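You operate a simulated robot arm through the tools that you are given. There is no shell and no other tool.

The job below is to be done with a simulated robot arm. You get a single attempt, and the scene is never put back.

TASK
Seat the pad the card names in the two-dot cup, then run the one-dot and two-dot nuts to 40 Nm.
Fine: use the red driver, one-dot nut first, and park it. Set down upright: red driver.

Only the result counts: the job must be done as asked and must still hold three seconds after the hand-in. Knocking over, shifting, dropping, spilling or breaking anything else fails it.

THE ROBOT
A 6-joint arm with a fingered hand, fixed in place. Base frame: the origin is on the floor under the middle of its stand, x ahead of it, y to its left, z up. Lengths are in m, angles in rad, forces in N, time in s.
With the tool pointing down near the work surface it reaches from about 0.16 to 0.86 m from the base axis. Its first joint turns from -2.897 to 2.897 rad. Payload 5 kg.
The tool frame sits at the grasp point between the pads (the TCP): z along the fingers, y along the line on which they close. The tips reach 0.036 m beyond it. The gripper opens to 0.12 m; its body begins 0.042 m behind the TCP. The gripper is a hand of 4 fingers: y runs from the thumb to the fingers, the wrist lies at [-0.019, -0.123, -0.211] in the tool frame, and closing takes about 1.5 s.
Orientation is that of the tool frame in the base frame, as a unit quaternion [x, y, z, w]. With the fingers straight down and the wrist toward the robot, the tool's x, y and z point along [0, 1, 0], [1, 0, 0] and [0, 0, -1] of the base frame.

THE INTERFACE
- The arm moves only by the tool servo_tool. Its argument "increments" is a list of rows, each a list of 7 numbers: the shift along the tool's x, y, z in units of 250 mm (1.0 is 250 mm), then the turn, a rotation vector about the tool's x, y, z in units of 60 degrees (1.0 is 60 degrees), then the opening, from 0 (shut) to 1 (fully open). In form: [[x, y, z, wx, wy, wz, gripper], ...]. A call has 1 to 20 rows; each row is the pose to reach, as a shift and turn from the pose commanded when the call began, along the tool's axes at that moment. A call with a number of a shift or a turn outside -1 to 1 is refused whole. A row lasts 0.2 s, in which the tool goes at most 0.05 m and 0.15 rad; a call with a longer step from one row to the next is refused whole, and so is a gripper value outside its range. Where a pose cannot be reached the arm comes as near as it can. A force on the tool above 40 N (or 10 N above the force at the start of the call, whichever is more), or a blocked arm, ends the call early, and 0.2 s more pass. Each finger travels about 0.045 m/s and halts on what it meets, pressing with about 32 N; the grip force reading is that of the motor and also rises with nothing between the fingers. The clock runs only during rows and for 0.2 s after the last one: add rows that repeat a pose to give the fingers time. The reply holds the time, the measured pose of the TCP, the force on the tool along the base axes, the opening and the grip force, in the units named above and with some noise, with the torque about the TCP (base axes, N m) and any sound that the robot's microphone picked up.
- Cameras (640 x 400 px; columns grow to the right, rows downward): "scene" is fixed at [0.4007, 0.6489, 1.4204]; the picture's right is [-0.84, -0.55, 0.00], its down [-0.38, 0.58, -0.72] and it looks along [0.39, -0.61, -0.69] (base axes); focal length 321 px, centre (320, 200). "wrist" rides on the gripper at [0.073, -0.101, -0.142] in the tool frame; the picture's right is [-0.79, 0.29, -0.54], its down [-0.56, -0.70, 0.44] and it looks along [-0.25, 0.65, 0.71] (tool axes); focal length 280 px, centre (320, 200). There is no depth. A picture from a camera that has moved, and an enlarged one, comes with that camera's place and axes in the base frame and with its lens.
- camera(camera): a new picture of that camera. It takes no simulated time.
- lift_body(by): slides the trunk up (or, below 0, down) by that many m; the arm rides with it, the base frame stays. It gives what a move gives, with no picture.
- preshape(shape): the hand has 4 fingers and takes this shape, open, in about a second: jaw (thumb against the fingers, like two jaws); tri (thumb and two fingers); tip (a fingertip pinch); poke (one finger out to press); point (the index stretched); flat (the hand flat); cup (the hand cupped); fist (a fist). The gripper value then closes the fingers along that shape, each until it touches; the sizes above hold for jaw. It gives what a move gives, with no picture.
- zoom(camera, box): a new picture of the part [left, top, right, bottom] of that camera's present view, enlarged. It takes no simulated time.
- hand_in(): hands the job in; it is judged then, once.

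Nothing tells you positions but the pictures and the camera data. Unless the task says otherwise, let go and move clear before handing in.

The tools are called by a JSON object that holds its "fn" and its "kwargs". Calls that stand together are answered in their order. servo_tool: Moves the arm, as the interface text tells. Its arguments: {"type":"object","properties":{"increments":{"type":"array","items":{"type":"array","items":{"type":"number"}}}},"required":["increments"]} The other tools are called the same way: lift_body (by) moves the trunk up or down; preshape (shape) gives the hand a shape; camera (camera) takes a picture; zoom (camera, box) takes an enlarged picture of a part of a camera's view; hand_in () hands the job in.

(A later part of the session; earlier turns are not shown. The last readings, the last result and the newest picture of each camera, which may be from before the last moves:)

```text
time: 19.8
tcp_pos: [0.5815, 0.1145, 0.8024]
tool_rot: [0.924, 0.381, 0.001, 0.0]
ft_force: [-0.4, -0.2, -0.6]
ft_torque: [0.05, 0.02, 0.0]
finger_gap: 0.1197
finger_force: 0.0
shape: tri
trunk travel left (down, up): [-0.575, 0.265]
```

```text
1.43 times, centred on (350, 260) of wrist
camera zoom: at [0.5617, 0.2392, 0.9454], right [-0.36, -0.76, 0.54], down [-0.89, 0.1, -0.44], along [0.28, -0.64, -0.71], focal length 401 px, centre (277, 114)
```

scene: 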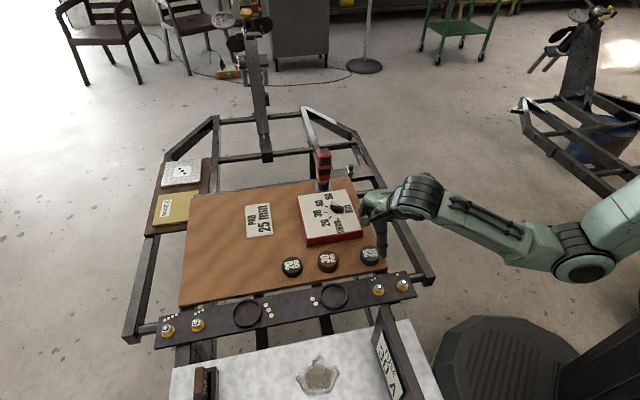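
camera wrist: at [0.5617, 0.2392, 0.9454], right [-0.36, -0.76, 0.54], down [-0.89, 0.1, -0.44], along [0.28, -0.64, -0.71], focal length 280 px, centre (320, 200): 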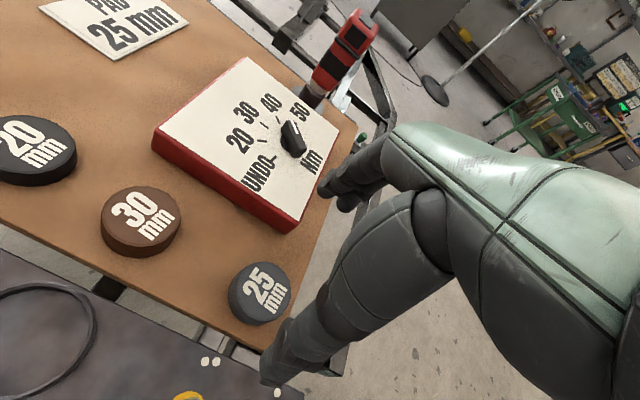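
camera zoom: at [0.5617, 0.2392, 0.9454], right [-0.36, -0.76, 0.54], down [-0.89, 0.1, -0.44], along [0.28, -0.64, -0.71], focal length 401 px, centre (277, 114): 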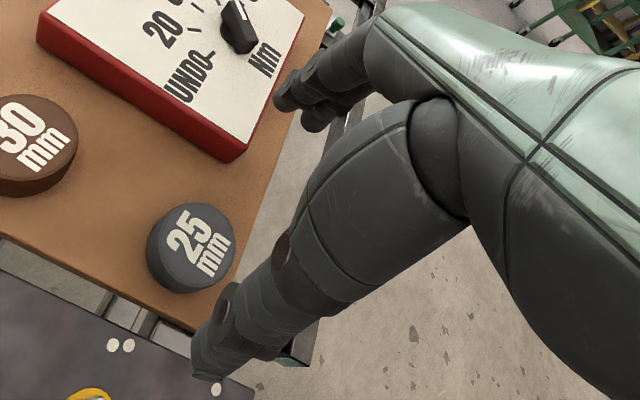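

{"fn": "zoom", "kwargs": {"camera": "scene", "box": [310, 275, 360, 315]}}

{"fn": "zoom", "kwargs": {"camera": "scene", "box": [350, 240, 400, 272]}}

{"fn": "zoom", "kwargs": {"camera": "scene", "box": [370, 270, 420, 305]}}

```text
10.00 times, centred on (335, 295) of scene
camera zoom: at [0.4007, 0.6489, 1.4204], right [-0.84, -0.55, 0.0], down [-0.38, 0.58, -0.72], along [0.39, -0.61, -0.69], focal length 3206 px, centre (170, -750)
```

zoom: 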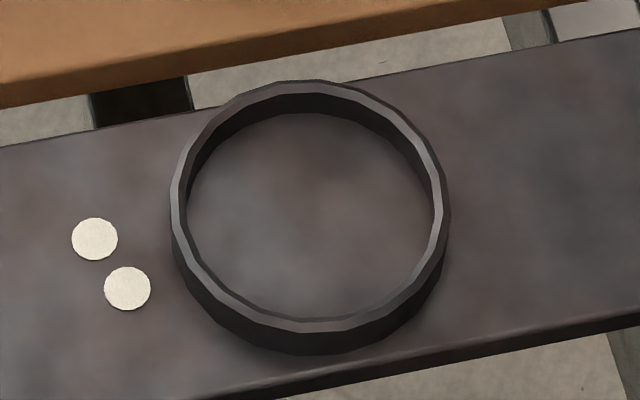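

```text
12.50 times, centred on (375, 256) of scene
camera zoom: at [0.4007, 0.6489, 1.4204], right [-0.84, -0.55, 0.0], down [-0.38, 0.58, -0.72], along [0.39, -0.61, -0.69], focal length 4007 px, centre (-368, -500)
```

zoom: 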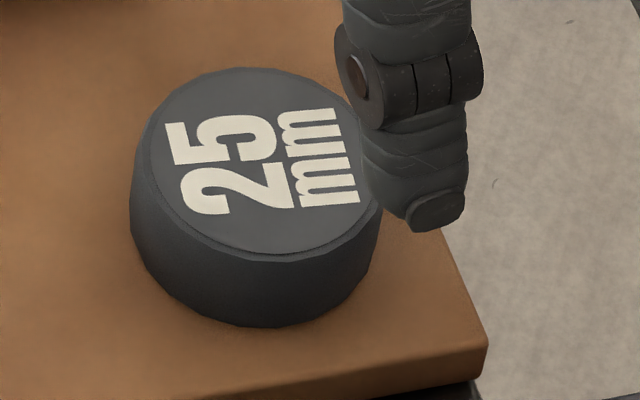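

```text
11.43 times, centred on (395, 288) of scene
camera zoom: at [0.4007, 0.6489, 1.4204], right [-0.84, -0.55, 0.0], down [-0.38, 0.58, -0.72], along [0.39, -0.61, -0.69], focal length 3664 px, centre (-537, -800)
```

zoom: 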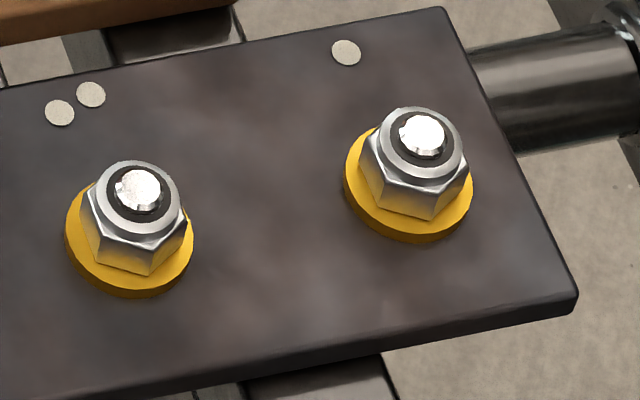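

The pad is about 56 mm across and 25 mm tall. The ring is about 12 mm tall with an inner diameter near 64 mm. I descend over the pad with the hand partly open and then look again.

{"fn": "servo_tool", "kwargs": {"increments": [[0, -0.006, 0.06, 0, 0, 0, 0.75], [0, -0.013, 0.12, 0, 0, 0, 0.75], [0, -0.013, 0.18, 0, 0, 0, 0.75], [0, -0.013, 0.24, 0, 0, 0, 0.75], [0, -0.013, 0.28, 0, 0, 0, 0.75], [0, -0.013, 0.28, 0, 0, 0, 0.75]]}}

{"fn": "camera", "kwargs": {"camera": "wrist"}}

{"fn": "zoom", "kwargs": {"camera": "scene", "box": [320, 200, 420, 280]}}

```text
time: 21.2
tcp_pos: [0.5799, 0.1187, 0.7312]
tool_rot: [0.924, 0.382, 0.0, 0.0]
ft_force: [-0.2, 0.4, 0.3]
ft_torque: [-0.01, -0.02, -0.02]
finger_gap: 0.0902
finger_force: 0.1
shape: tri
trunk travel left (down, up): [-0.575, 0.265]
```

```text
taken
camera wrist: at [0.5597, 0.2432, 0.8735], right [-0.36, -0.76, 0.54], down [-0.89, 0.1, -0.44], along [0.28, -0.64, -0.71], focal length 280 px, centre (320, 200)
```

wrist: 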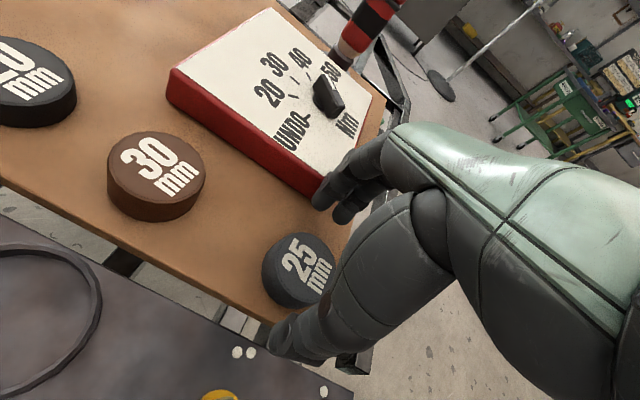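

```text
5.00 times, centred on (370, 240) of scene
camera zoom: at [0.4007, 0.6489, 1.4204], right [-0.84, -0.55, 0.0], down [-0.38, 0.58, -0.72], along [0.39, -0.61, -0.69], focal length 1603 px, centre (70, 0)
```

zoom: 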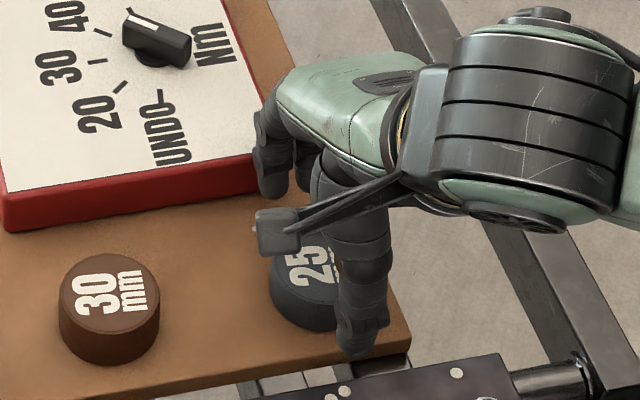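

{"fn": "zoom", "kwargs": {"camera": "wrist", "box": [250, 140, 400, 310]}}

{"fn": "zoom", "kwargs": {"camera": "scene", "box": [355, 210, 405, 275]}}

```text
2.35 times, centred on (325, 225) of wrist
camera zoom: at [0.5597, 0.2432, 0.8735], right [-0.36, -0.76, 0.54], down [-0.89, 0.1, -0.44], along [0.28, -0.64, -0.71], focal length 660 px, centre (308, 141)
```

zoom: 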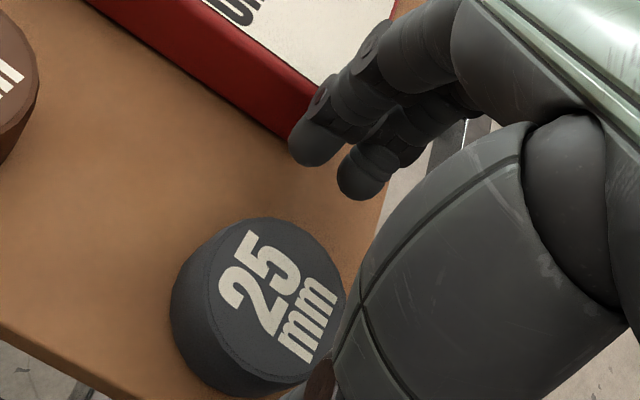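

```text
6.15 times, centred on (380, 242) of scene
camera zoom: at [0.4007, 0.6489, 1.4204], right [-0.84, -0.55, 0.0], down [-0.38, 0.58, -0.72], along [0.39, -0.61, -0.69], focal length 1973 px, centre (-49, -62)
```

zoom: 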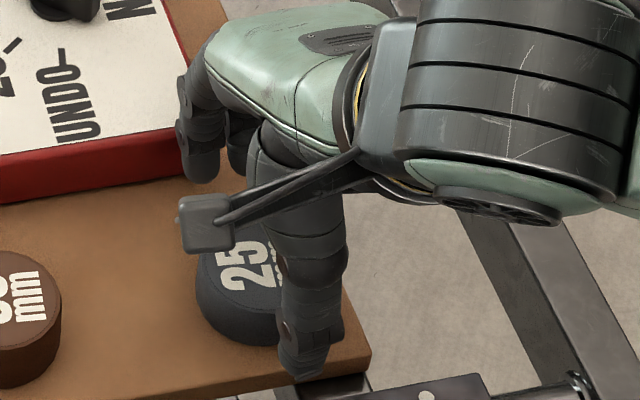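

Alignment over the pad is good, but the fingers reach toward the dial box. I'll raise a little and turn to yaw 0 for more clearance, narrowing the opening slightly.

{"fn": "servo_tool", "kwargs": {"increments": [[0, 0, -0.08, 0, 0, -0.02, 0.75], [0, 0, -0.12, 0, 0, -0.13, 0.75], [0, 0, -0.12, 0, 0, -0.26, 0.7], [0, 0, -0.12, 0, 0, -0.39, 0.7], [0, 0, -0.12, 0, 0, -0.52, 0.7], [0, 0, -0.12, 0, 0, -0.65, 0.7], [0, 0, -0.12, 0, 0, -0.75, 0.7], [0, 0, -0.12, 0, 0, -0.75, 0.7]]}}

{"fn": "camera", "kwargs": {"camera": "wrist"}}

{"fn": "zoom", "kwargs": {"camera": "scene", "box": [320, 200, 420, 280]}}

```text
time: 23.0
tcp_pos: [0.5794, 0.1191, 0.7588]
tool_rot: [0.707, 0.707, 0.0, 0.001]
ft_force: [-0.2, 0.4, 0.4]
ft_torque: [-0.02, -0.01, -0.02]
finger_gap: 0.0846
finger_force: 0.0
shape: tri
trunk travel left (down, up): [-0.575, 0.265]
```

```text
taken
camera wrist: at [0.4784, 0.1935, 0.9021], right [0.29, -0.79, 0.54], down [-0.7, -0.56, -0.44], along [0.65, -0.25, -0.71], focal length 280 px, centre (320, 200)
```

wrist: 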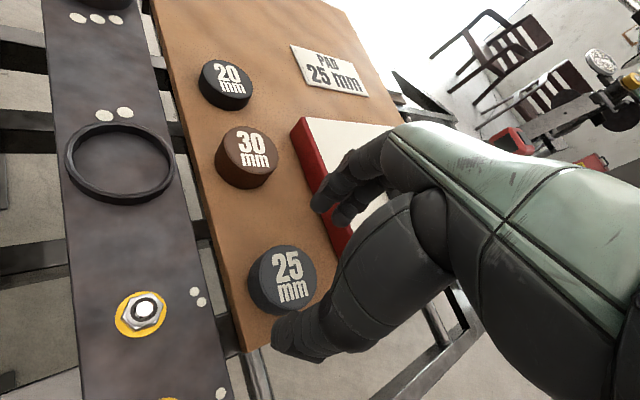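

```text
5.00 times, centred on (370, 240) of scene
camera zoom: at [0.4007, 0.6489, 1.4204], right [-0.84, -0.55, 0.0], down [-0.38, 0.58, -0.72], along [0.39, -0.61, -0.69], focal length 1603 px, centre (70, 0)
```

zoom: 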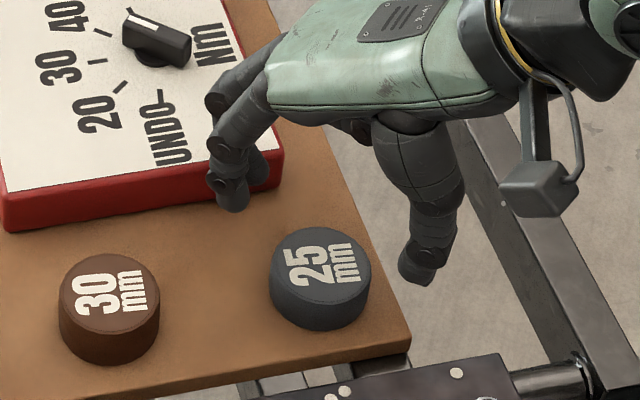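

{"fn": "zoom", "kwargs": {"camera": "wrist", "box": [40, 90, 220, 220]}}

{"fn": "zoom", "kwargs": {"camera": "wrist", "box": [90, 260, 250, 400]}}

{"fn": "zoom", "kwargs": {"camera": "wrist", "box": [230, 140, 400, 360]}}

```text
3.08 times, centred on (130, 155) of wrist
camera zoom: at [0.4784, 0.1935, 0.9021], right [0.29, -0.79, 0.54], down [-0.7, -0.56, -0.44], along [0.65, -0.25, -0.71], focal length 863 px, centre (905, 338)
```

zoom: 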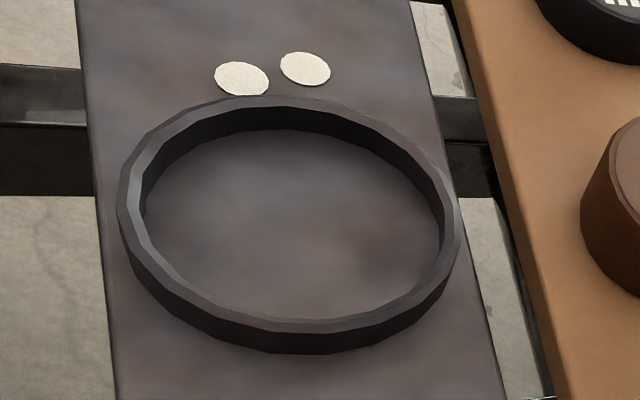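

```text
2.86 times, centred on (170, 330) of wrist
camera zoom: at [0.4784, 0.1935, 0.9021], right [0.29, -0.79, 0.54], down [-0.7, -0.56, -0.44], along [0.65, -0.25, -0.71], focal length 801 px, centre (749, -171)
```

zoom: 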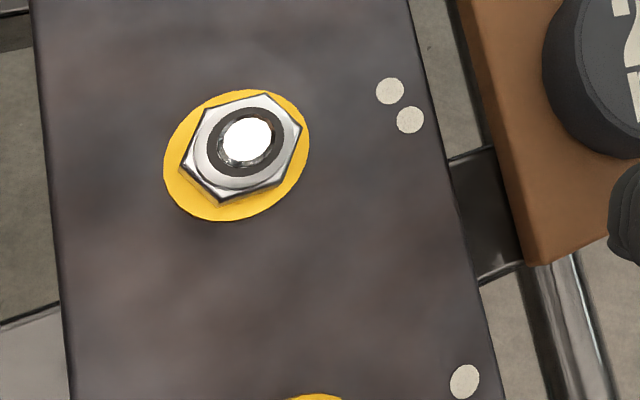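

```text
1.82 times, centred on (315, 250) of wrist
camera zoom: at [0.4784, 0.1935, 0.9021], right [0.29, -0.79, 0.54], down [-0.7, -0.56, -0.44], along [0.65, -0.25, -0.71], focal length 510 px, centre (329, 109)
```

zoom: 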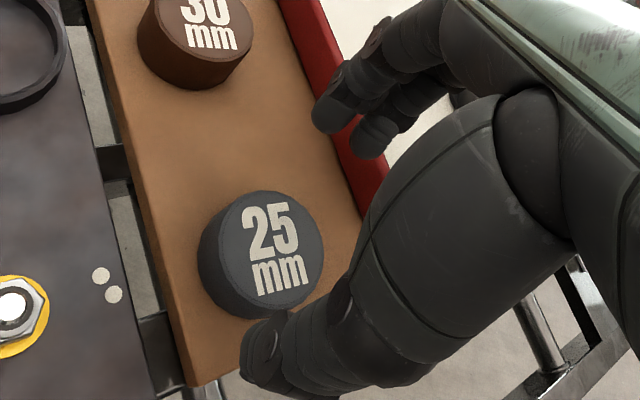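

Clearance is better at yaw 0 and the pad is centred under the hand. I descend around the pad now.

{"fn": "servo_tool", "kwargs": {"increments": [[0, 0, 0.05, 0, 0, 0, 0.7], [0, 0, 0.1, 0, 0, 0, 0.7], [0, 0, 0.15, 0, 0, 0, 0.7], [0, 0, 0.175, 0, 0, 0, 0.7], [0, 0, 0.192, 0, 0, 0, 0.7], [0, 0, 0.192, 0, 0, 0, 0.7]]}}

{"fn": "zoom", "kwargs": {"camera": "wrist", "box": [200, 130, 400, 370]}}

{"fn": "zoom", "kwargs": {"camera": "scene", "box": [330, 210, 410, 280]}}

```text
time: 24.4
tcp_pos: [0.5796, 0.119, 0.7127]
tool_rot: [0.707, 0.707, 0.0, 0.0]
ft_force: [-0.2, 0.4, -0.5]
ft_torque: [-0.02, -0.01, -0.01]
finger_gap: 0.0845
finger_force: 0.1
shape: tri
trunk travel left (down, up): [-0.575, 0.265]
```

```text
1.67 times, centred on (300, 250) of wrist
camera zoom: at [0.4787, 0.193, 0.8556], right [0.29, -0.79, 0.54], down [-0.7, -0.56, -0.44], along [0.65, -0.25, -0.71], focal length 467 px, centre (353, 117)
```

zoom: 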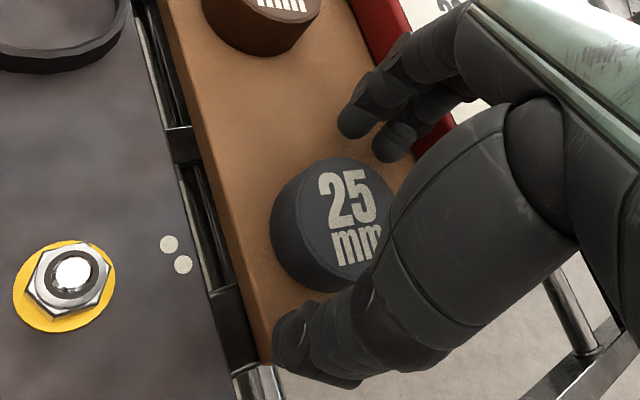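

```text
5.71 times, centred on (370, 245) of scene
camera zoom: at [0.4007, 0.6489, 1.4204], right [-0.84, -0.55, 0.0], down [-0.38, 0.58, -0.72], along [0.39, -0.61, -0.69], focal length 1832 px, centre (34, -57)
```

zoom: 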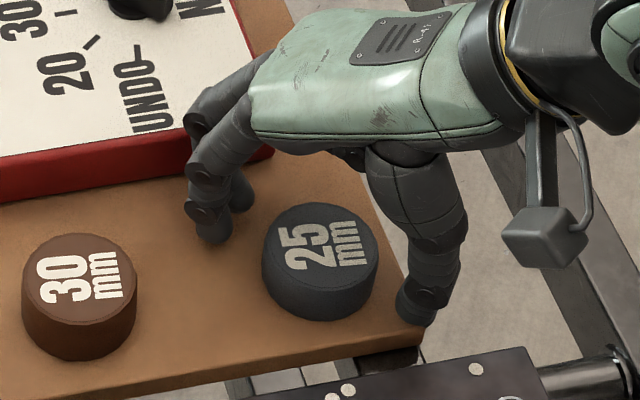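

The fingers straddle the pad cleanly. I close the grip now.

{"fn": "servo_tool", "kwargs": {"increments": [[0, 0, 0, 0, 0, 0, 0.3], [0, 0, 0, 0, 0, 0, 0.2], [0, 0, 0, 0, 0, 0, 0.1], [0, 0, 0, 0, 0, 0, 0], [0, 0, 0, 0, 0, 0, 0], [0, 0, 0, 0, 0, 0, 0]]}}

{"fn": "zoom", "kwargs": {"camera": "wrist", "box": [200, 130, 400, 370]}}

{"fn": "zoom", "kwargs": {"camera": "scene", "box": [330, 210, 410, 280]}}

```text
time: 25.8
tcp_pos: [0.5799, 0.1186, 0.7141]
tool_rot: [0.708, 0.706, 0.001, 0.0]
ft_force: [0.5, 0.3, 0.0]
ft_torque: [0.03, 0.02, -0.02]
finger_gap: 0.0467
finger_force: 31.7
shape: tri
trunk travel left (down, up): [-0.575, 0.265]
```

```text
1.67 times, centred on (300, 250) of wrist
camera zoom: at [0.4787, 0.193, 0.8557], right [0.29, -0.79, 0.54], down [-0.7, -0.56, -0.44], along [0.65, -0.25, -0.71], focal length 467 px, centre (353, 117)
```

zoom: 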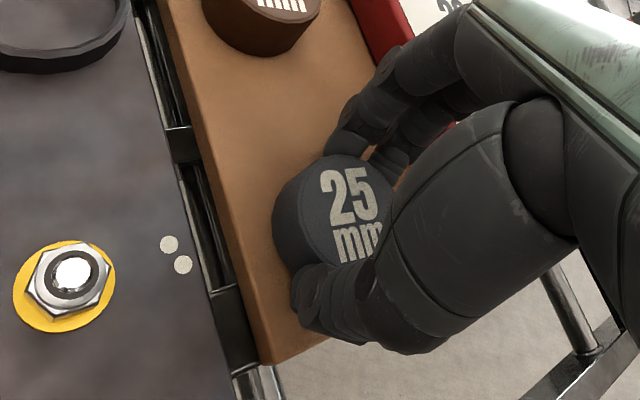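

```text
5.71 times, centred on (370, 245) of scene
camera zoom: at [0.4007, 0.6489, 1.4204], right [-0.84, -0.55, 0.0], down [-0.38, 0.58, -0.72], along [0.39, -0.61, -0.69], focal length 1832 px, centre (34, -57)
```

zoom: 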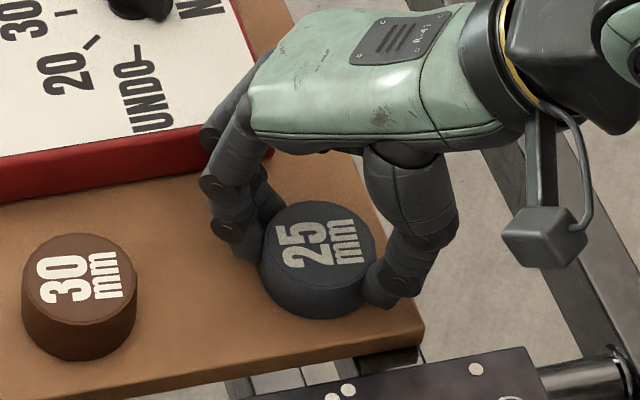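

The pad is gripped. I lift it gently and check that it holds.

{"fn": "servo_tool", "kwargs": {"increments": [[0, 0, -0.03, 0, 0, 0, 0], [0, 0, -0.08, 0, 0, 0, 0], [0, 0, -0.14, 0, 0, 0, 0], [0, 0, -0.2, 0, 0, 0, 0], [0, 0, -0.26, 0, 0, 0, 0], [0, 0, -0.26, 0, 0, 0, 0]]}}

{"fn": "camera", "kwargs": {"camera": "wrist"}}

{"fn": "zoom", "kwargs": {"camera": "scene", "box": [320, 180, 440, 280]}}

```text
time: 27.2
tcp_pos: [0.5805, 0.119, 0.7779]
tool_rot: [0.708, 0.707, 0.0, 0.0]
ft_force: [-0.4, -0.2, -0.6]
ft_torque: [-0.02, 0.02, 0.01]
finger_gap: 0.0467
finger_force: 32.3
shape: tri
trunk travel left (down, up): [-0.575, 0.265]
```

```text
taken
camera wrist: at [0.4792, 0.1933, 0.9202], right [0.29, -0.79, 0.54], down [-0.7, -0.56, -0.44], along [0.65, -0.25, -0.71], focal length 280 px, centre (320, 200)
```

wrist: 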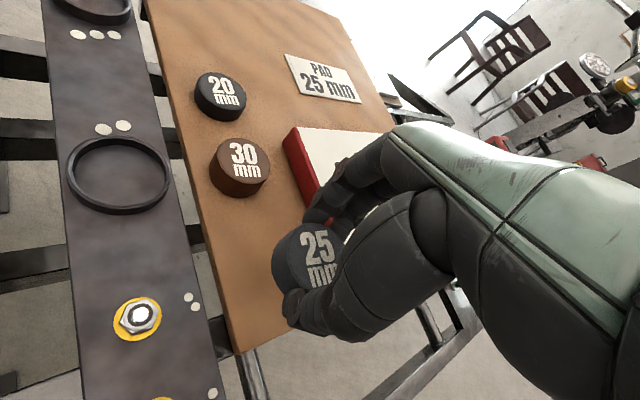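

```text
4.00 times, centred on (380, 230) of scene
camera zoom: at [0.4007, 0.6489, 1.4204], right [-0.84, -0.55, 0.0], down [-0.38, 0.58, -0.72], along [0.39, -0.61, -0.69], focal length 1282 px, centre (80, 80)
```

zoom: 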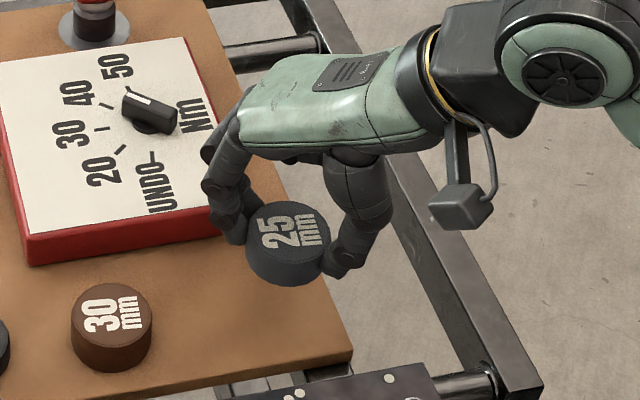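

{"fn": "zoom", "kwargs": {"camera": "wrist", "box": [250, 190, 370, 320]}}

{"fn": "zoom", "kwargs": {"camera": "scene", "box": [360, 210, 420, 260]}}

```text
3.08 times, centred on (310, 255) of wrist
camera zoom: at [0.4792, 0.1933, 0.9202], right [0.29, -0.79, 0.54], down [-0.7, -0.56, -0.44], along [0.65, -0.25, -0.71], focal length 863 px, centre (351, 31)
```

zoom: 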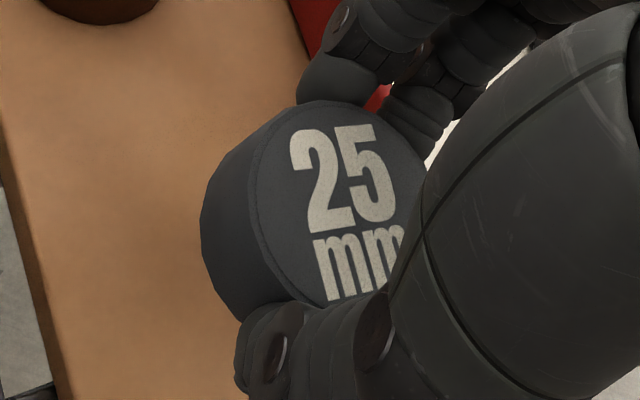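

```text
8.00 times, centred on (390, 235) of scene
camera zoom: at [0.4007, 0.6489, 1.4204], right [-0.84, -0.55, 0.0], down [-0.38, 0.58, -0.72], along [0.39, -0.61, -0.69], focal length 2565 px, centre (-240, -80)
```

zoom: 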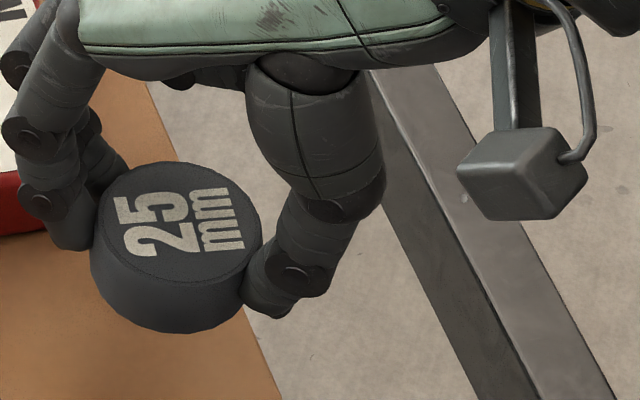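

The pad is held level. I carry it over the two-dot cup at the same height and compare the pad and ring in both views.

{"fn": "servo_tool", "kwargs": {"increments": [[0.1, 0.012, 0, 0, 0, 0, 0], [0.21, 0.024, 0, 0, 0, 0, 0], [0.32, 0.036, 0, 0, 0, 0, 0], [0.43, 0.048, 0, 0, 0, 0, 0], [0.54, 0.06, 0, 0, 0, 0, 0], [0.632, 0.072, 0, 0, 0, 0, 0], [0.632, 0.072, 0, 0, 0, 0, 0]]}}

{"fn": "camera", "kwargs": {"camera": "wrist"}}

{"fn": "zoom", "kwargs": {"camera": "scene", "box": [290, 220, 410, 320]}}

```text
time: 28.8
tcp_pos: [0.5972, 0.2775, 0.7785]
tool_rot: [0.708, 0.706, -0.001, 0.001]
ft_force: [0.0, -1.4, -0.7]
ft_torque: [0.02, 0.02, 0.01]
finger_gap: 0.0467
finger_force: 31.5
shape: tri
trunk travel left (down, up): [-0.575, 0.265]
```

```text
taken
camera wrist: at [0.4964, 0.3507, 0.9211], right [0.29, -0.79, 0.54], down [-0.7, -0.56, -0.44], along [0.65, -0.25, -0.71], focal length 280 px, centre (320, 200)
```

wrist: 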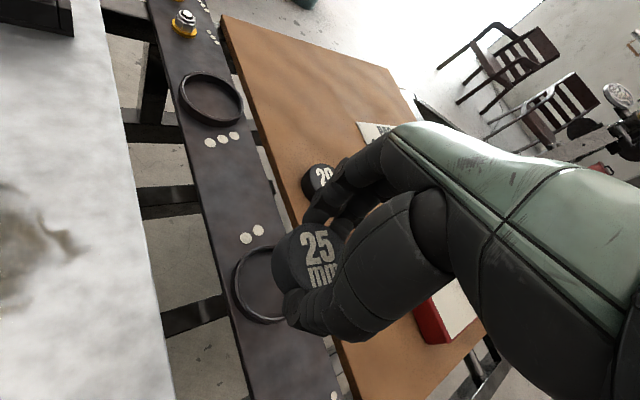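

```text
4.00 times, centred on (350, 270) of scene
camera zoom: at [0.4007, 0.6489, 1.4204], right [-0.84, -0.55, 0.0], down [-0.38, 0.58, -0.72], along [0.39, -0.61, -0.69], focal length 1282 px, centre (200, -80)
```

zoom: 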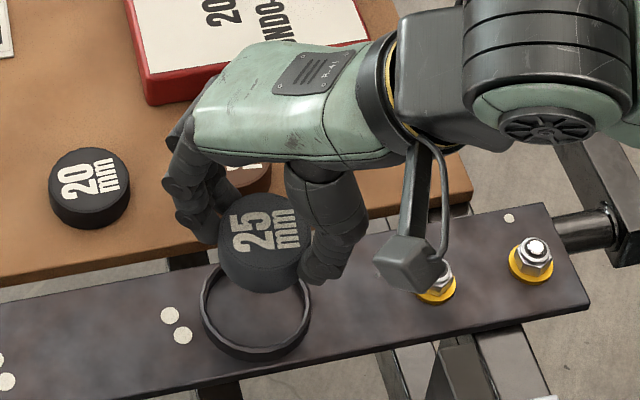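

{"fn": "zoom", "kwargs": {"camera": "wrist", "box": [215, 205, 365, 345]}}

{"fn": "zoom", "kwargs": {"camera": "scene", "box": [330, 255, 385, 315]}}

```text
2.86 times, centred on (290, 275) of wrist
camera zoom: at [0.4964, 0.3507, 0.9211], right [0.29, -0.79, 0.54], down [-0.7, -0.56, -0.44], along [0.65, -0.25, -0.71], focal length 801 px, centre (406, -14)
```

zoom: 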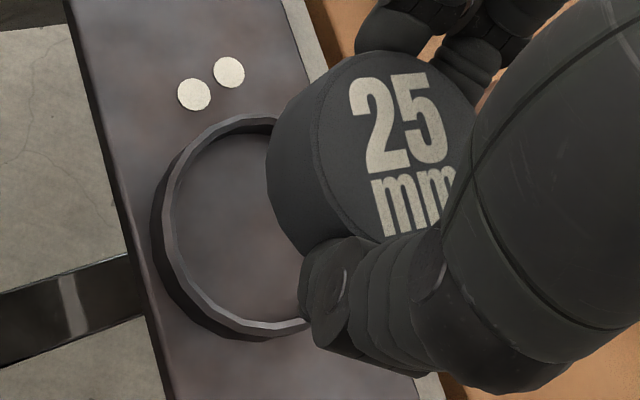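

```text
6.67 times, centred on (358, 285) of scene
camera zoom: at [0.4007, 0.6489, 1.4204], right [-0.84, -0.55, 0.0], down [-0.38, 0.58, -0.72], along [0.39, -0.61, -0.69], focal length 2137 px, centre (70, -367)
```

zoom: 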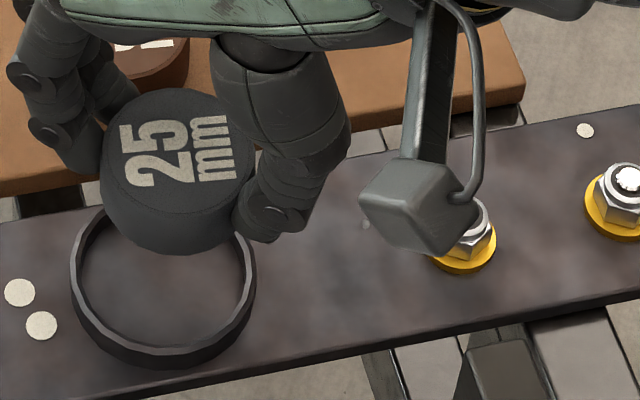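

Both views agree that the pad needs a shift of about (+2, +2) mm to centre over the ring. I apply it and lower to just above the rim.

{"fn": "servo_tool", "kwargs": {"increments": [[0.005, 0.005, 0.04, 0, 0, 0, 0], [0.009, 0.009, 0.08, 0, 0, 0, 0], [0.009, 0.009, 0.12, 0, 0, 0, 0], [0.009, 0.009, 0.16, 0, 0, 0, 0], [0.009, 0.009, 0.19, 0, 0, 0, 0], [0.009, 0.009, 0.19, 0, 0, 0, 0]]}}

{"fn": "zoom", "kwargs": {"camera": "wrist", "box": [215, 205, 365, 345]}}

{"fn": "zoom", "kwargs": {"camera": "scene", "box": [310, 260, 370, 315]}}

```text
time: 30.2
tcp_pos: [0.598, 0.2806, 0.7275]
tool_rot: [0.708, 0.706, 0.0, 0.0]
ft_force: [0.0, -0.7, -1.6]
ft_torque: [0.01, -0.03, -0.02]
finger_gap: 0.0467
finger_force: 31.3
shape: tri
trunk travel left (down, up): [-0.575, 0.265]
```

```text
2.86 times, centred on (290, 275) of wrist
camera zoom: at [0.4983, 0.3532, 0.8718], right [0.29, -0.79, 0.54], down [-0.7, -0.56, -0.44], along [0.65, -0.25, -0.71], focal length 801 px, centre (406, -14)
```

zoom: 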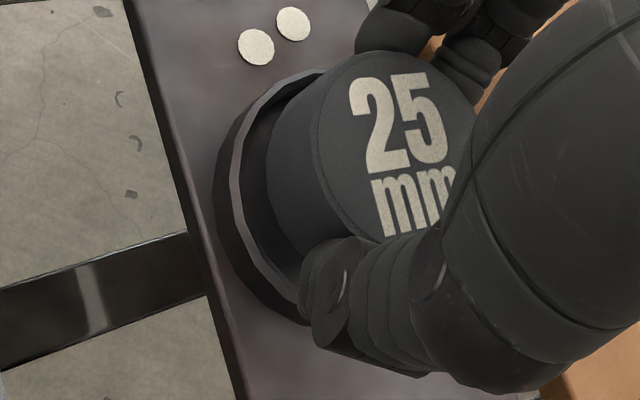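

```text
7.27 times, centred on (340, 288) of scene
camera zoom: at [0.4007, 0.6489, 1.4204], right [-0.84, -0.55, 0.0], down [-0.38, 0.58, -0.72], along [0.39, -0.61, -0.69], focal length 2332 px, centre (174, -436)
```

zoom: 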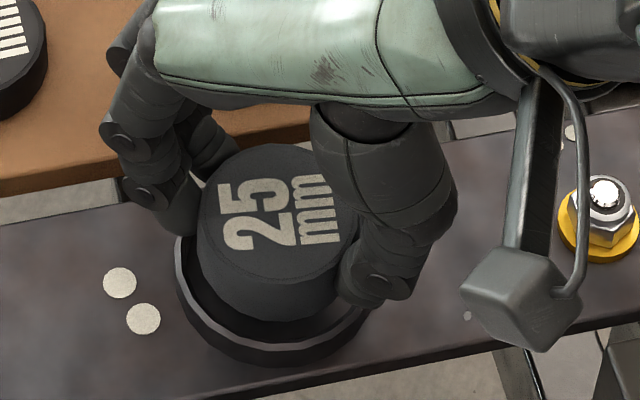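

The pad is centred over the ring to within about 1 mm in both views. I lower it into the ring.

{"fn": "servo_tool", "kwargs": {"increments": [[0, 0, 0.015, 0, 0, 0, 0], [0, 0, 0.03, 0, 0, 0, 0], [0, 0, 0.042, 0, 0, 0, 0], [0, 0, 0.042, 0, 0, 0, 0]]}}

{"fn": "zoom", "kwargs": {"camera": "wrist", "box": [215, 205, 365, 345]}}

{"fn": "zoom", "kwargs": {"camera": "scene", "box": [310, 260, 370, 315]}}

```text
time: 31.2
tcp_pos: [0.6008, 0.277, 0.7205]
tool_rot: [0.708, 0.707, 0.001, 0.0]
ft_force: [0.3, 0.7, -0.2]
ft_torque: [-0.03, 0.02, 0.02]
finger_gap: 0.0468
finger_force: 32.1
shape: tri
trunk travel left (down, up): [-0.575, 0.265]
```

```text
2.86 times, centred on (290, 275) of wrist
camera zoom: at [0.4998, 0.3528, 0.8629], right [0.29, -0.79, 0.54], down [-0.7, -0.56, -0.44], along [0.65, -0.25, -0.71], focal length 801 px, centre (406, -14)
```

zoom: 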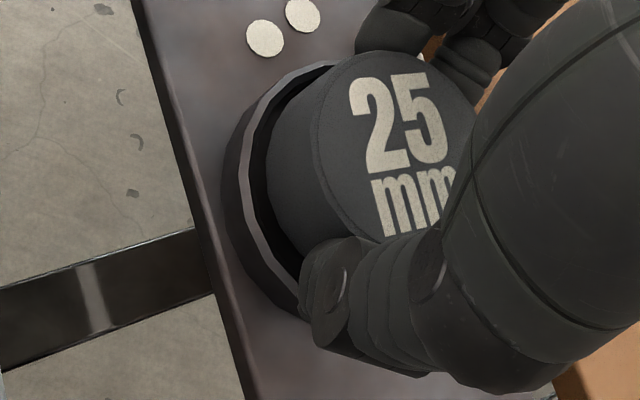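

```text
7.27 times, centred on (340, 288) of scene
camera zoom: at [0.4007, 0.6489, 1.4204], right [-0.84, -0.55, 0.0], down [-0.38, 0.58, -0.72], along [0.39, -0.61, -0.69], focal length 2332 px, centre (174, -436)
```

zoom: 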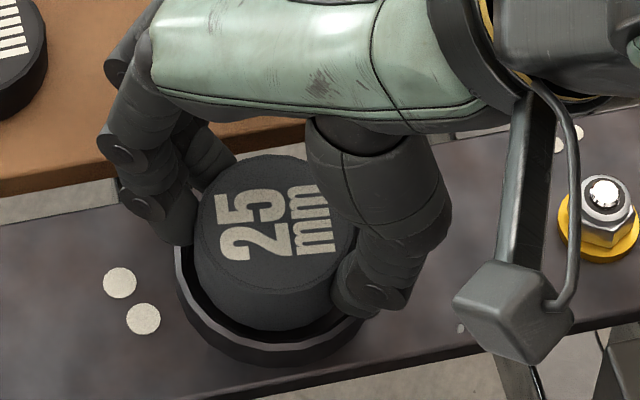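

No contact force yet, and the pad is entering the ring. I lower 3 mm more and then open the fingers slowly.

{"fn": "servo_tool", "kwargs": {"increments": [[0, 0, 0.007, 0, 0, 0, 0], [0, 0, 0.014, 0, 0, 0, 0], [0, 0, 0.014, 0, 0, 0, 0], [0, 0, 0.014, 0, 0, 0, 0]]}}

{"fn": "zoom", "kwargs": {"camera": "scene", "box": [310, 260, 370, 315]}}

```text
time: 32.2
tcp_pos: [0.6012, 0.2785, 0.718]
tool_rot: [0.708, 0.706, 0.001, 0.0]
ft_force: [0.5, -1.7, 7.0]
ft_torque: [0.14, -0.1, -0.09]
finger_gap: 0.0469
finger_force: 31.6
shape: tri
trunk travel left (down, up): [-0.575, 0.265]
```

```text
7.27 times, centred on (340, 288) of scene
camera zoom: at [0.4007, 0.6489, 1.4204], right [-0.84, -0.55, 0.0], down [-0.38, 0.58, -0.72], along [0.39, -0.61, -0.69], focal length 2332 px, centre (174, -436)
```

zoom: 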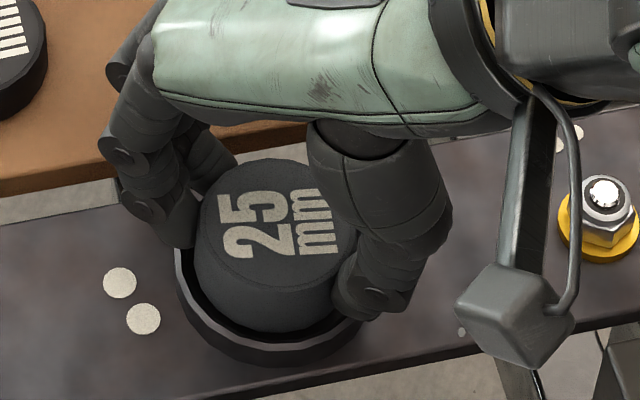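

A light 7 N contact: either the pad is touching down or the tips are on the rim. I ease up 1 mm and open.

{"fn": "servo_tool", "kwargs": {"increments": [[0, 0, -0.004, 0, 0, 0, 0], [0, 0, -0.004, 0, 0, 0, 0.4], [0, 0, -0.004, 0, 0, 0, 0.5], [0, 0, -0.004, 0, 0, 0, 0.6], [0, 0, -0.004, 0, 0, 0, 0.65], [0, 0, -0.004, 0, 0, 0, 0.65], [0, 0, -0.004, 0, 0, 0, 0.65]]}}

{"fn": "zoom", "kwargs": {"camera": "scene", "box": [310, 260, 370, 315]}}

{"fn": "zoom", "kwargs": {"camera": "wrist", "box": [215, 205, 365, 345]}}

```text
time: 33.8
tcp_pos: [0.6002, 0.2772, 0.7177]
tool_rot: [0.708, 0.706, -0.001, 0.0]
ft_force: [-0.3, -0.9, 0.1]
ft_torque: [0.01, -0.02, 0.02]
finger_gap: 0.0776
finger_force: 0.1
shape: tri
trunk travel left (down, up): [-0.575, 0.265]
```

```text
7.27 times, centred on (340, 288) of scene
camera zoom: at [0.4007, 0.6489, 1.4204], right [-0.84, -0.55, 0.0], down [-0.38, 0.58, -0.72], along [0.39, -0.61, -0.69], focal length 2332 px, centre (174, -436)
```

zoom: 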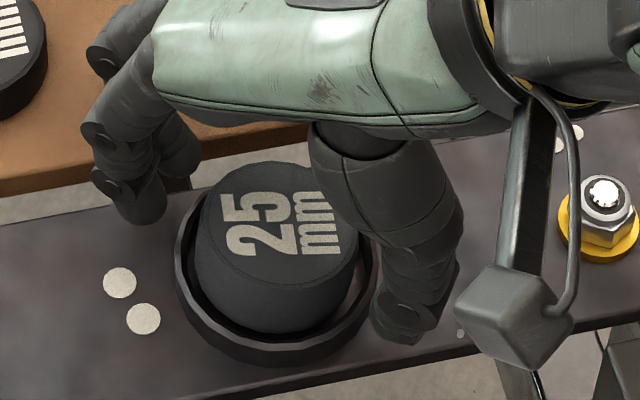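

```text
2.86 times, centred on (290, 275) of wrist
camera zoom: at [0.4997, 0.3521, 0.8595], right [0.29, -0.79, 0.54], down [-0.7, -0.56, -0.44], along [0.65, -0.25, -0.71], focal length 801 px, centre (406, -14)
```

zoom: 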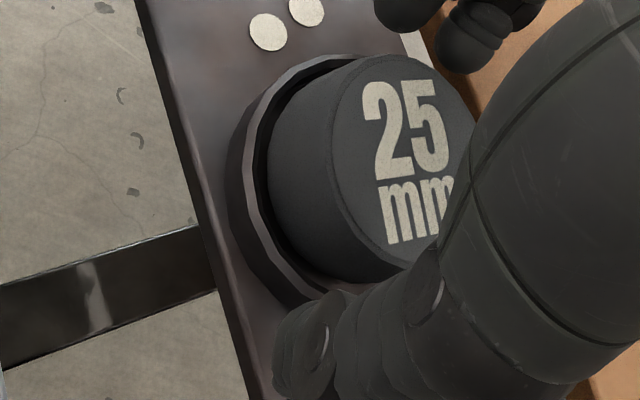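

The pad is released and sits flat inside the ring. I raise the hand straight up and check.

{"fn": "servo_tool", "kwargs": {"increments": [[0, 0, -0.05, 0, 0, 0, 0.65], [0, 0, -0.12, 0, 0, 0, 0.65], [0, 0, -0.22, 0, 0, 0, 0.65], [0, 0, -0.34, 0, 0, 0, 0.65], [0, 0, -0.46, 0, 0, 0, 0.65], [0, 0, -0.56, 0, 0, 0, 0.65], [0, 0, -0.56, 0, 0, 0, 0.65]]}}

{"fn": "zoom", "kwargs": {"camera": "scene", "box": [310, 260, 370, 315]}}

{"fn": "camera", "kwargs": {"camera": "wrist"}}

```text
time: 35.4
tcp_pos: [0.5991, 0.2786, 0.8565]
tool_rot: [0.708, 0.706, 0.0, 0.0]
ft_force: [-0.2, 0.3, -0.5]
ft_torque: [0.02, 0.01, 0.01]
finger_gap: 0.0776
finger_force: 0.0
shape: tri
trunk travel left (down, up): [-0.575, 0.265]
```

```text
7.27 times, centred on (340, 288) of scene
camera zoom: at [0.4007, 0.6489, 1.4204], right [-0.84, -0.55, 0.0], down [-0.38, 0.58, -0.72], along [0.39, -0.61, -0.69], focal length 2332 px, centre (174, -436)
```

zoom: 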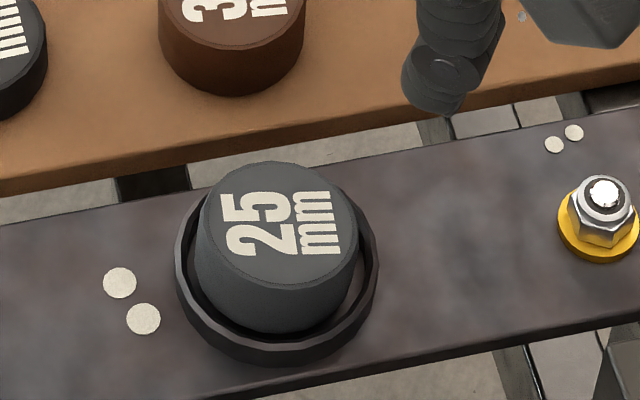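

```text
taken
camera wrist: at [0.4982, 0.352, 0.9993], right [0.29, -0.79, 0.54], down [-0.7, -0.56, -0.44], along [0.65, -0.25, -0.71], focal length 280 px, centre (320, 200)
```

wrist: 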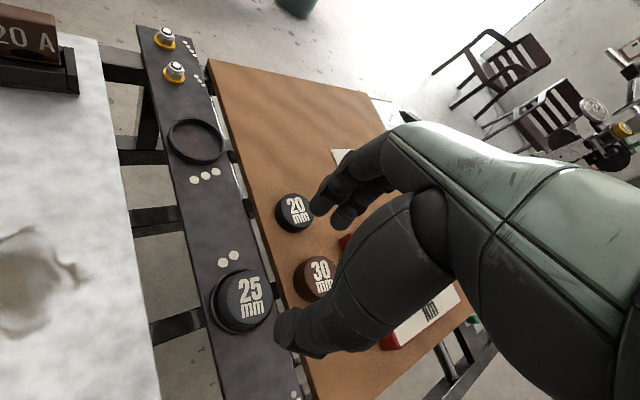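

{"fn": "zoom", "kwargs": {"camera": "wrist", "box": [190, 240, 300, 350]}}

{"fn": "zoom", "kwargs": {"camera": "scene", "box": [318, 270, 358, 315]}}

```text
3.64 times, centred on (245, 295) of wrist
camera zoom: at [0.4982, 0.352, 0.9993], right [0.29, -0.79, 0.54], down [-0.7, -0.56, -0.44], along [0.65, -0.25, -0.71], focal length 1020 px, centre (593, -146)
```

zoom: 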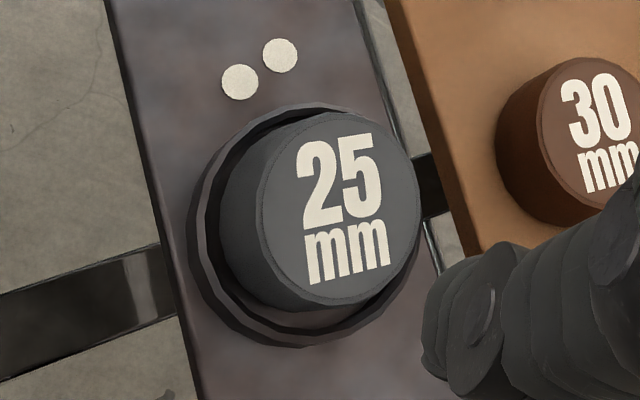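

```text
8.89 times, centred on (338, 292) of scene
camera zoom: at [0.4007, 0.6489, 1.4204], right [-0.84, -0.55, 0.0], down [-0.38, 0.58, -0.72], along [0.39, -0.61, -0.69], focal length 2850 px, centre (160, -622)
```

zoom: 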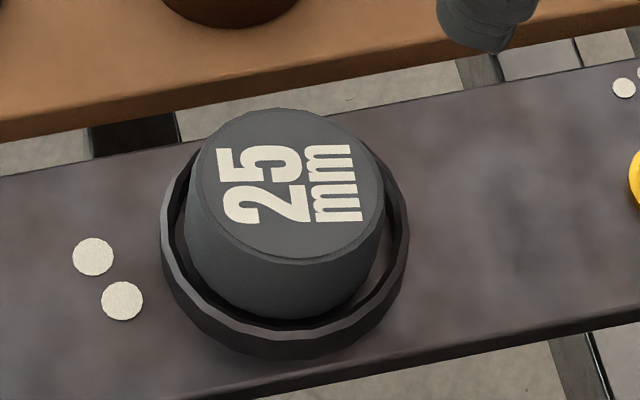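

The pad is flat on the cup floor inside the ring. Next is the driver: its faces are at 45° to the base axes and its top is near z≈0.823. I raise the hand and travel toward it in two moves.

{"fn": "servo_tool", "kwargs": {"increments": [[-0.05, 0.04, -0.1, 0, 0, 0.05, 0.65], [-0.16, 0.12, -0.2, 0, 0, 0.12, 0.65], [-0.29, 0.21, -0.24, 0, 0, 0.19, 0.65], [-0.42, 0.3, -0.24, 0, 0, 0.26, 0.65], [-0.55, 0.39, -0.24, 0, 0, 0.33, 0.65], [-0.68, 0.48, -0.24, 0, 0, 0.4, 0.65], [-0.68, 0.48, -0.24, 0, 0, 0.4, 0.65]]}}

{"fn": "camera", "kwargs": {"camera": "wrist"}}

{"fn": "zoom", "kwargs": {"camera": "scene", "box": [300, 250, 440, 320]}}

```text
time: 37.0
tcp_pos: [0.7186, 0.1116, 0.9177]
tool_rot: [0.839, 0.543, 0.001, 0.001]
ft_force: [0.6, 0.2, -0.6]
ft_torque: [0.0, 0.02, 0.01]
finger_gap: 0.0778
finger_force: 0.0
shape: tri
trunk travel left (down, up): [-0.575, 0.265]
```

```text
taken
camera wrist: at [0.6559, 0.2189, 1.06], right [-0.06, -0.84, 0.54], down [-0.87, -0.22, -0.44], along [0.49, -0.5, -0.71], focal length 280 px, centre (320, 200)
```

wrist: 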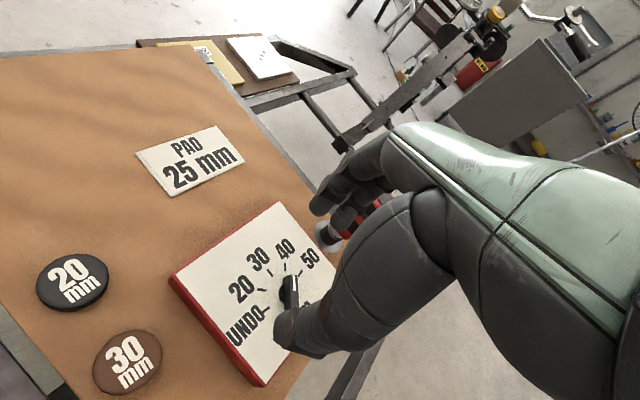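

```text
4.57 times, centred on (370, 285) of scene
camera zoom: at [0.4007, 0.6489, 1.4204], right [-0.84, -0.55, 0.0], down [-0.38, 0.58, -0.72], along [0.39, -0.61, -0.69], focal length 1466 px, centre (91, -189)
```

zoom: 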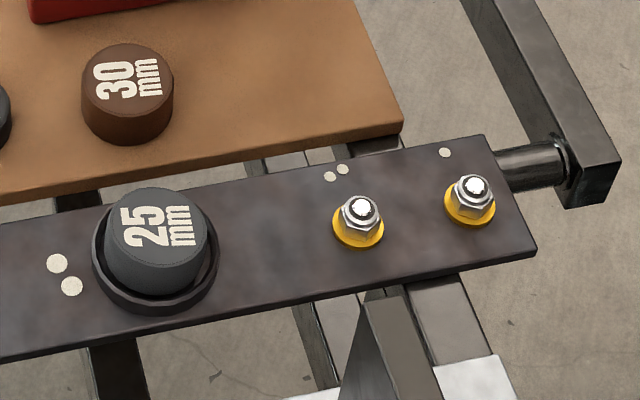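

I continue to above the driver at yaw −45°, keeping the tips well above its top, and check that the reach is achieved.

{"fn": "servo_tool", "kwargs": {"increments": [[-0.06, 0.11, -0.02, 0, 0, 0.05, 0.65], [-0.12, 0.22, -0.04, 0, 0, 0.1, 0.65], [-0.18, 0.33, -0.04, 0, 0, 0.15, 0.65], [-0.24, 0.44, -0.04, 0, 0, 0.2, 0.65], [-0.3, 0.55, -0.04, 0, 0, 0.25, 0.65], [-0.36, 0.66, -0.04, 0, 0, 0.3, 0.65], [-0.423, 0.775, -0.04, 0, 0, 0.347, 0.65], [-0.423, 0.775, -0.04, 0, 0, 0.347, 0.65]]}}

{"fn": "camera", "kwargs": {"camera": "wrist"}}

{"fn": "camera", "kwargs": {"camera": "scene"}}

```text
time: 38.8
tcp_pos: [0.8511, -0.0672, 0.928]
tool_rot: [0.924, 0.384, 0.0, -0.001]
ft_force: [0.1, -0.5, 0.4]
ft_torque: [0.01, -0.05, -0.04]
finger_gap: 0.0779
finger_force: 0.0
shape: tri
trunk travel left (down, up): [-0.575, 0.265]
```

```text
taken
camera wrist: at [0.8302, 0.0572, 1.0705], right [-0.35, -0.76, 0.54], down [-0.89, 0.1, -0.44], along [0.28, -0.64, -0.71], focal length 280 px, centre (320, 200)
```

wrist: 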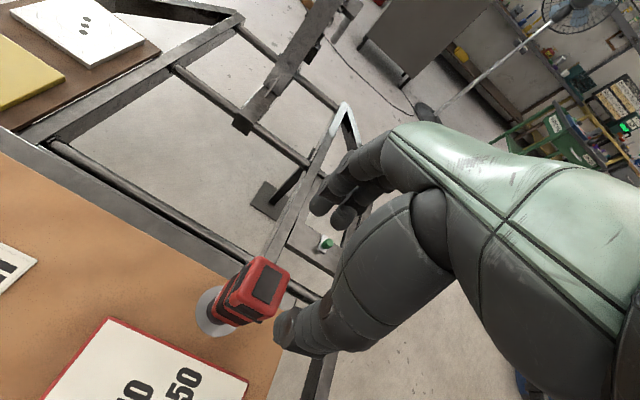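

```text
taken
```

scene: 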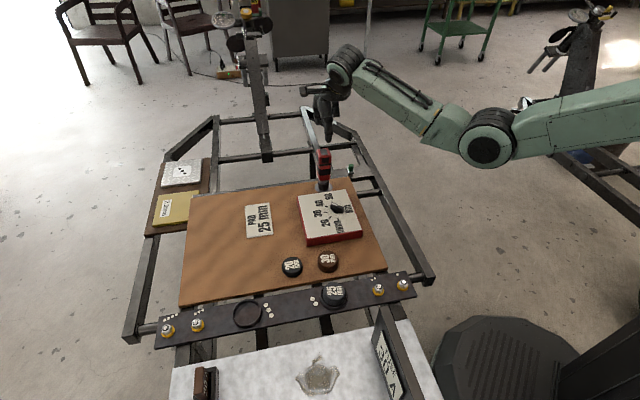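

The reach is fine here. I enlarge the driver to measure its head, position and features.

{"fn": "zoom", "kwargs": {"camera": "wrist", "box": [180, 240, 310, 350]}}

{"fn": "zoom", "kwargs": {"camera": "scene", "box": [295, 90, 355, 200]}}

```text
3.64 times, centred on (245, 295) of wrist
camera zoom: at [0.8302, 0.0572, 1.0705], right [-0.35, -0.76, 0.54], down [-0.89, 0.1, -0.44], along [0.28, -0.64, -0.71], focal length 1020 px, centre (593, -146)
```

zoom: 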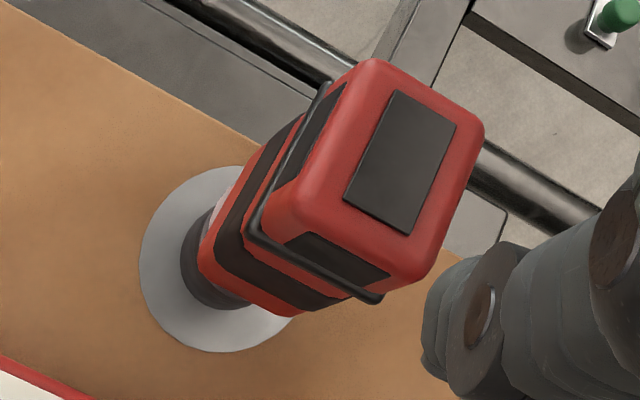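

```text
3.64 times, centred on (325, 145) of scene
camera zoom: at [0.4007, 0.6489, 1.4204], right [-0.84, -0.55, 0.0], down [-0.38, 0.58, -0.72], along [0.39, -0.61, -0.69], focal length 1166 px, centre (302, 400)
```

zoom: 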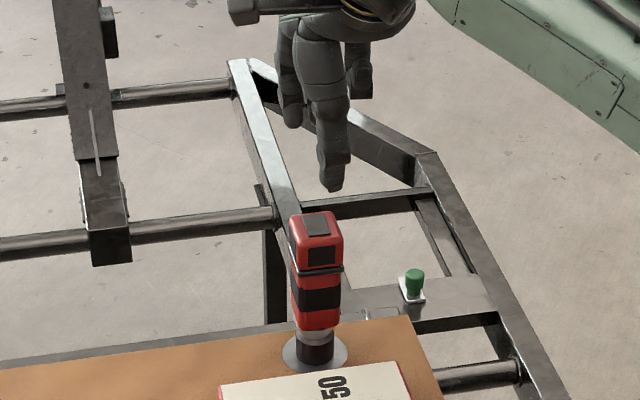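

The driver's axis is at about (0.852, −0.0645), its top at z≈0.820, and its head is about 50 mm along my closing line. I lower to just above it and check alignment.

{"fn": "servo_tool", "kwargs": {"increments": [[0.004, 0, 0.08, 0, 0, 0, 0.75], [0.008, 0, 0.16, 0, 0, 0, 0.75], [0.008, 0, 0.24, 0, 0, 0, 0.75], [0.008, 0, 0.24, 0, 0, 0, 0.75]]}}

{"fn": "zoom", "kwargs": {"camera": "wrist", "box": [200, 160, 380, 340]}}

{"fn": "zoom", "kwargs": {"camera": "scene", "box": [295, 110, 355, 200]}}

```text
time: 39.8
tcp_pos: [0.8541, -0.0648, 0.8669]
tool_rot: [0.924, 0.383, 0.0, 0.0]
ft_force: [0.6, 0.2, -0.5]
ft_torque: [-0.02, -0.02, -0.01]
finger_gap: 0.0896
finger_force: 0.0
shape: tri
trunk travel left (down, up): [-0.575, 0.265]
```

```text
2.22 times, centred on (290, 250) of wrist
camera zoom: at [0.8333, 0.0599, 1.0089], right [-0.35, -0.76, 0.54], down [-0.89, 0.1, -0.44], along [0.28, -0.64, -0.71], focal length 623 px, centre (387, 89)
```

zoom: 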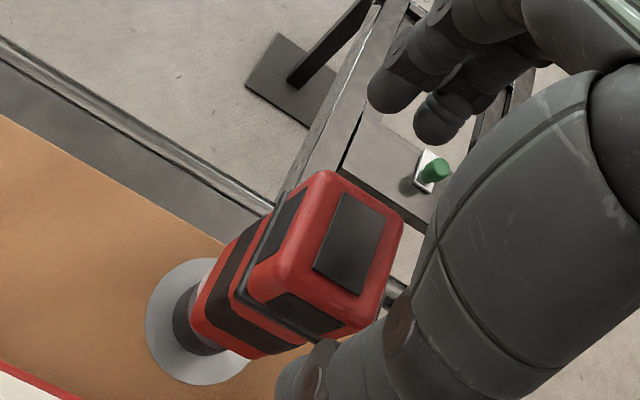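

```text
4.44 times, centred on (325, 155) of scene
camera zoom: at [0.4007, 0.6489, 1.4204], right [-0.84, -0.55, 0.0], down [-0.38, 0.58, -0.72], along [0.39, -0.61, -0.69], focal length 1425 px, centre (298, 400)
```

zoom: 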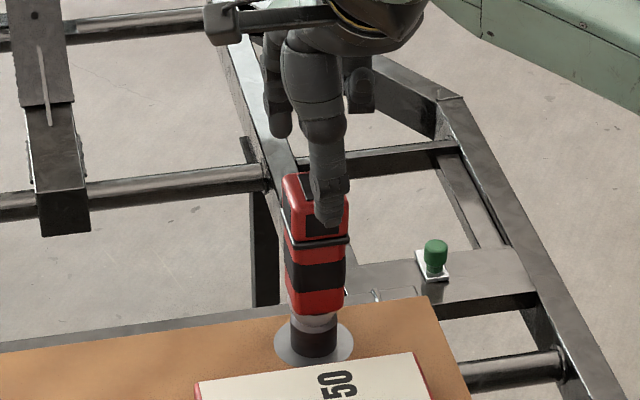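

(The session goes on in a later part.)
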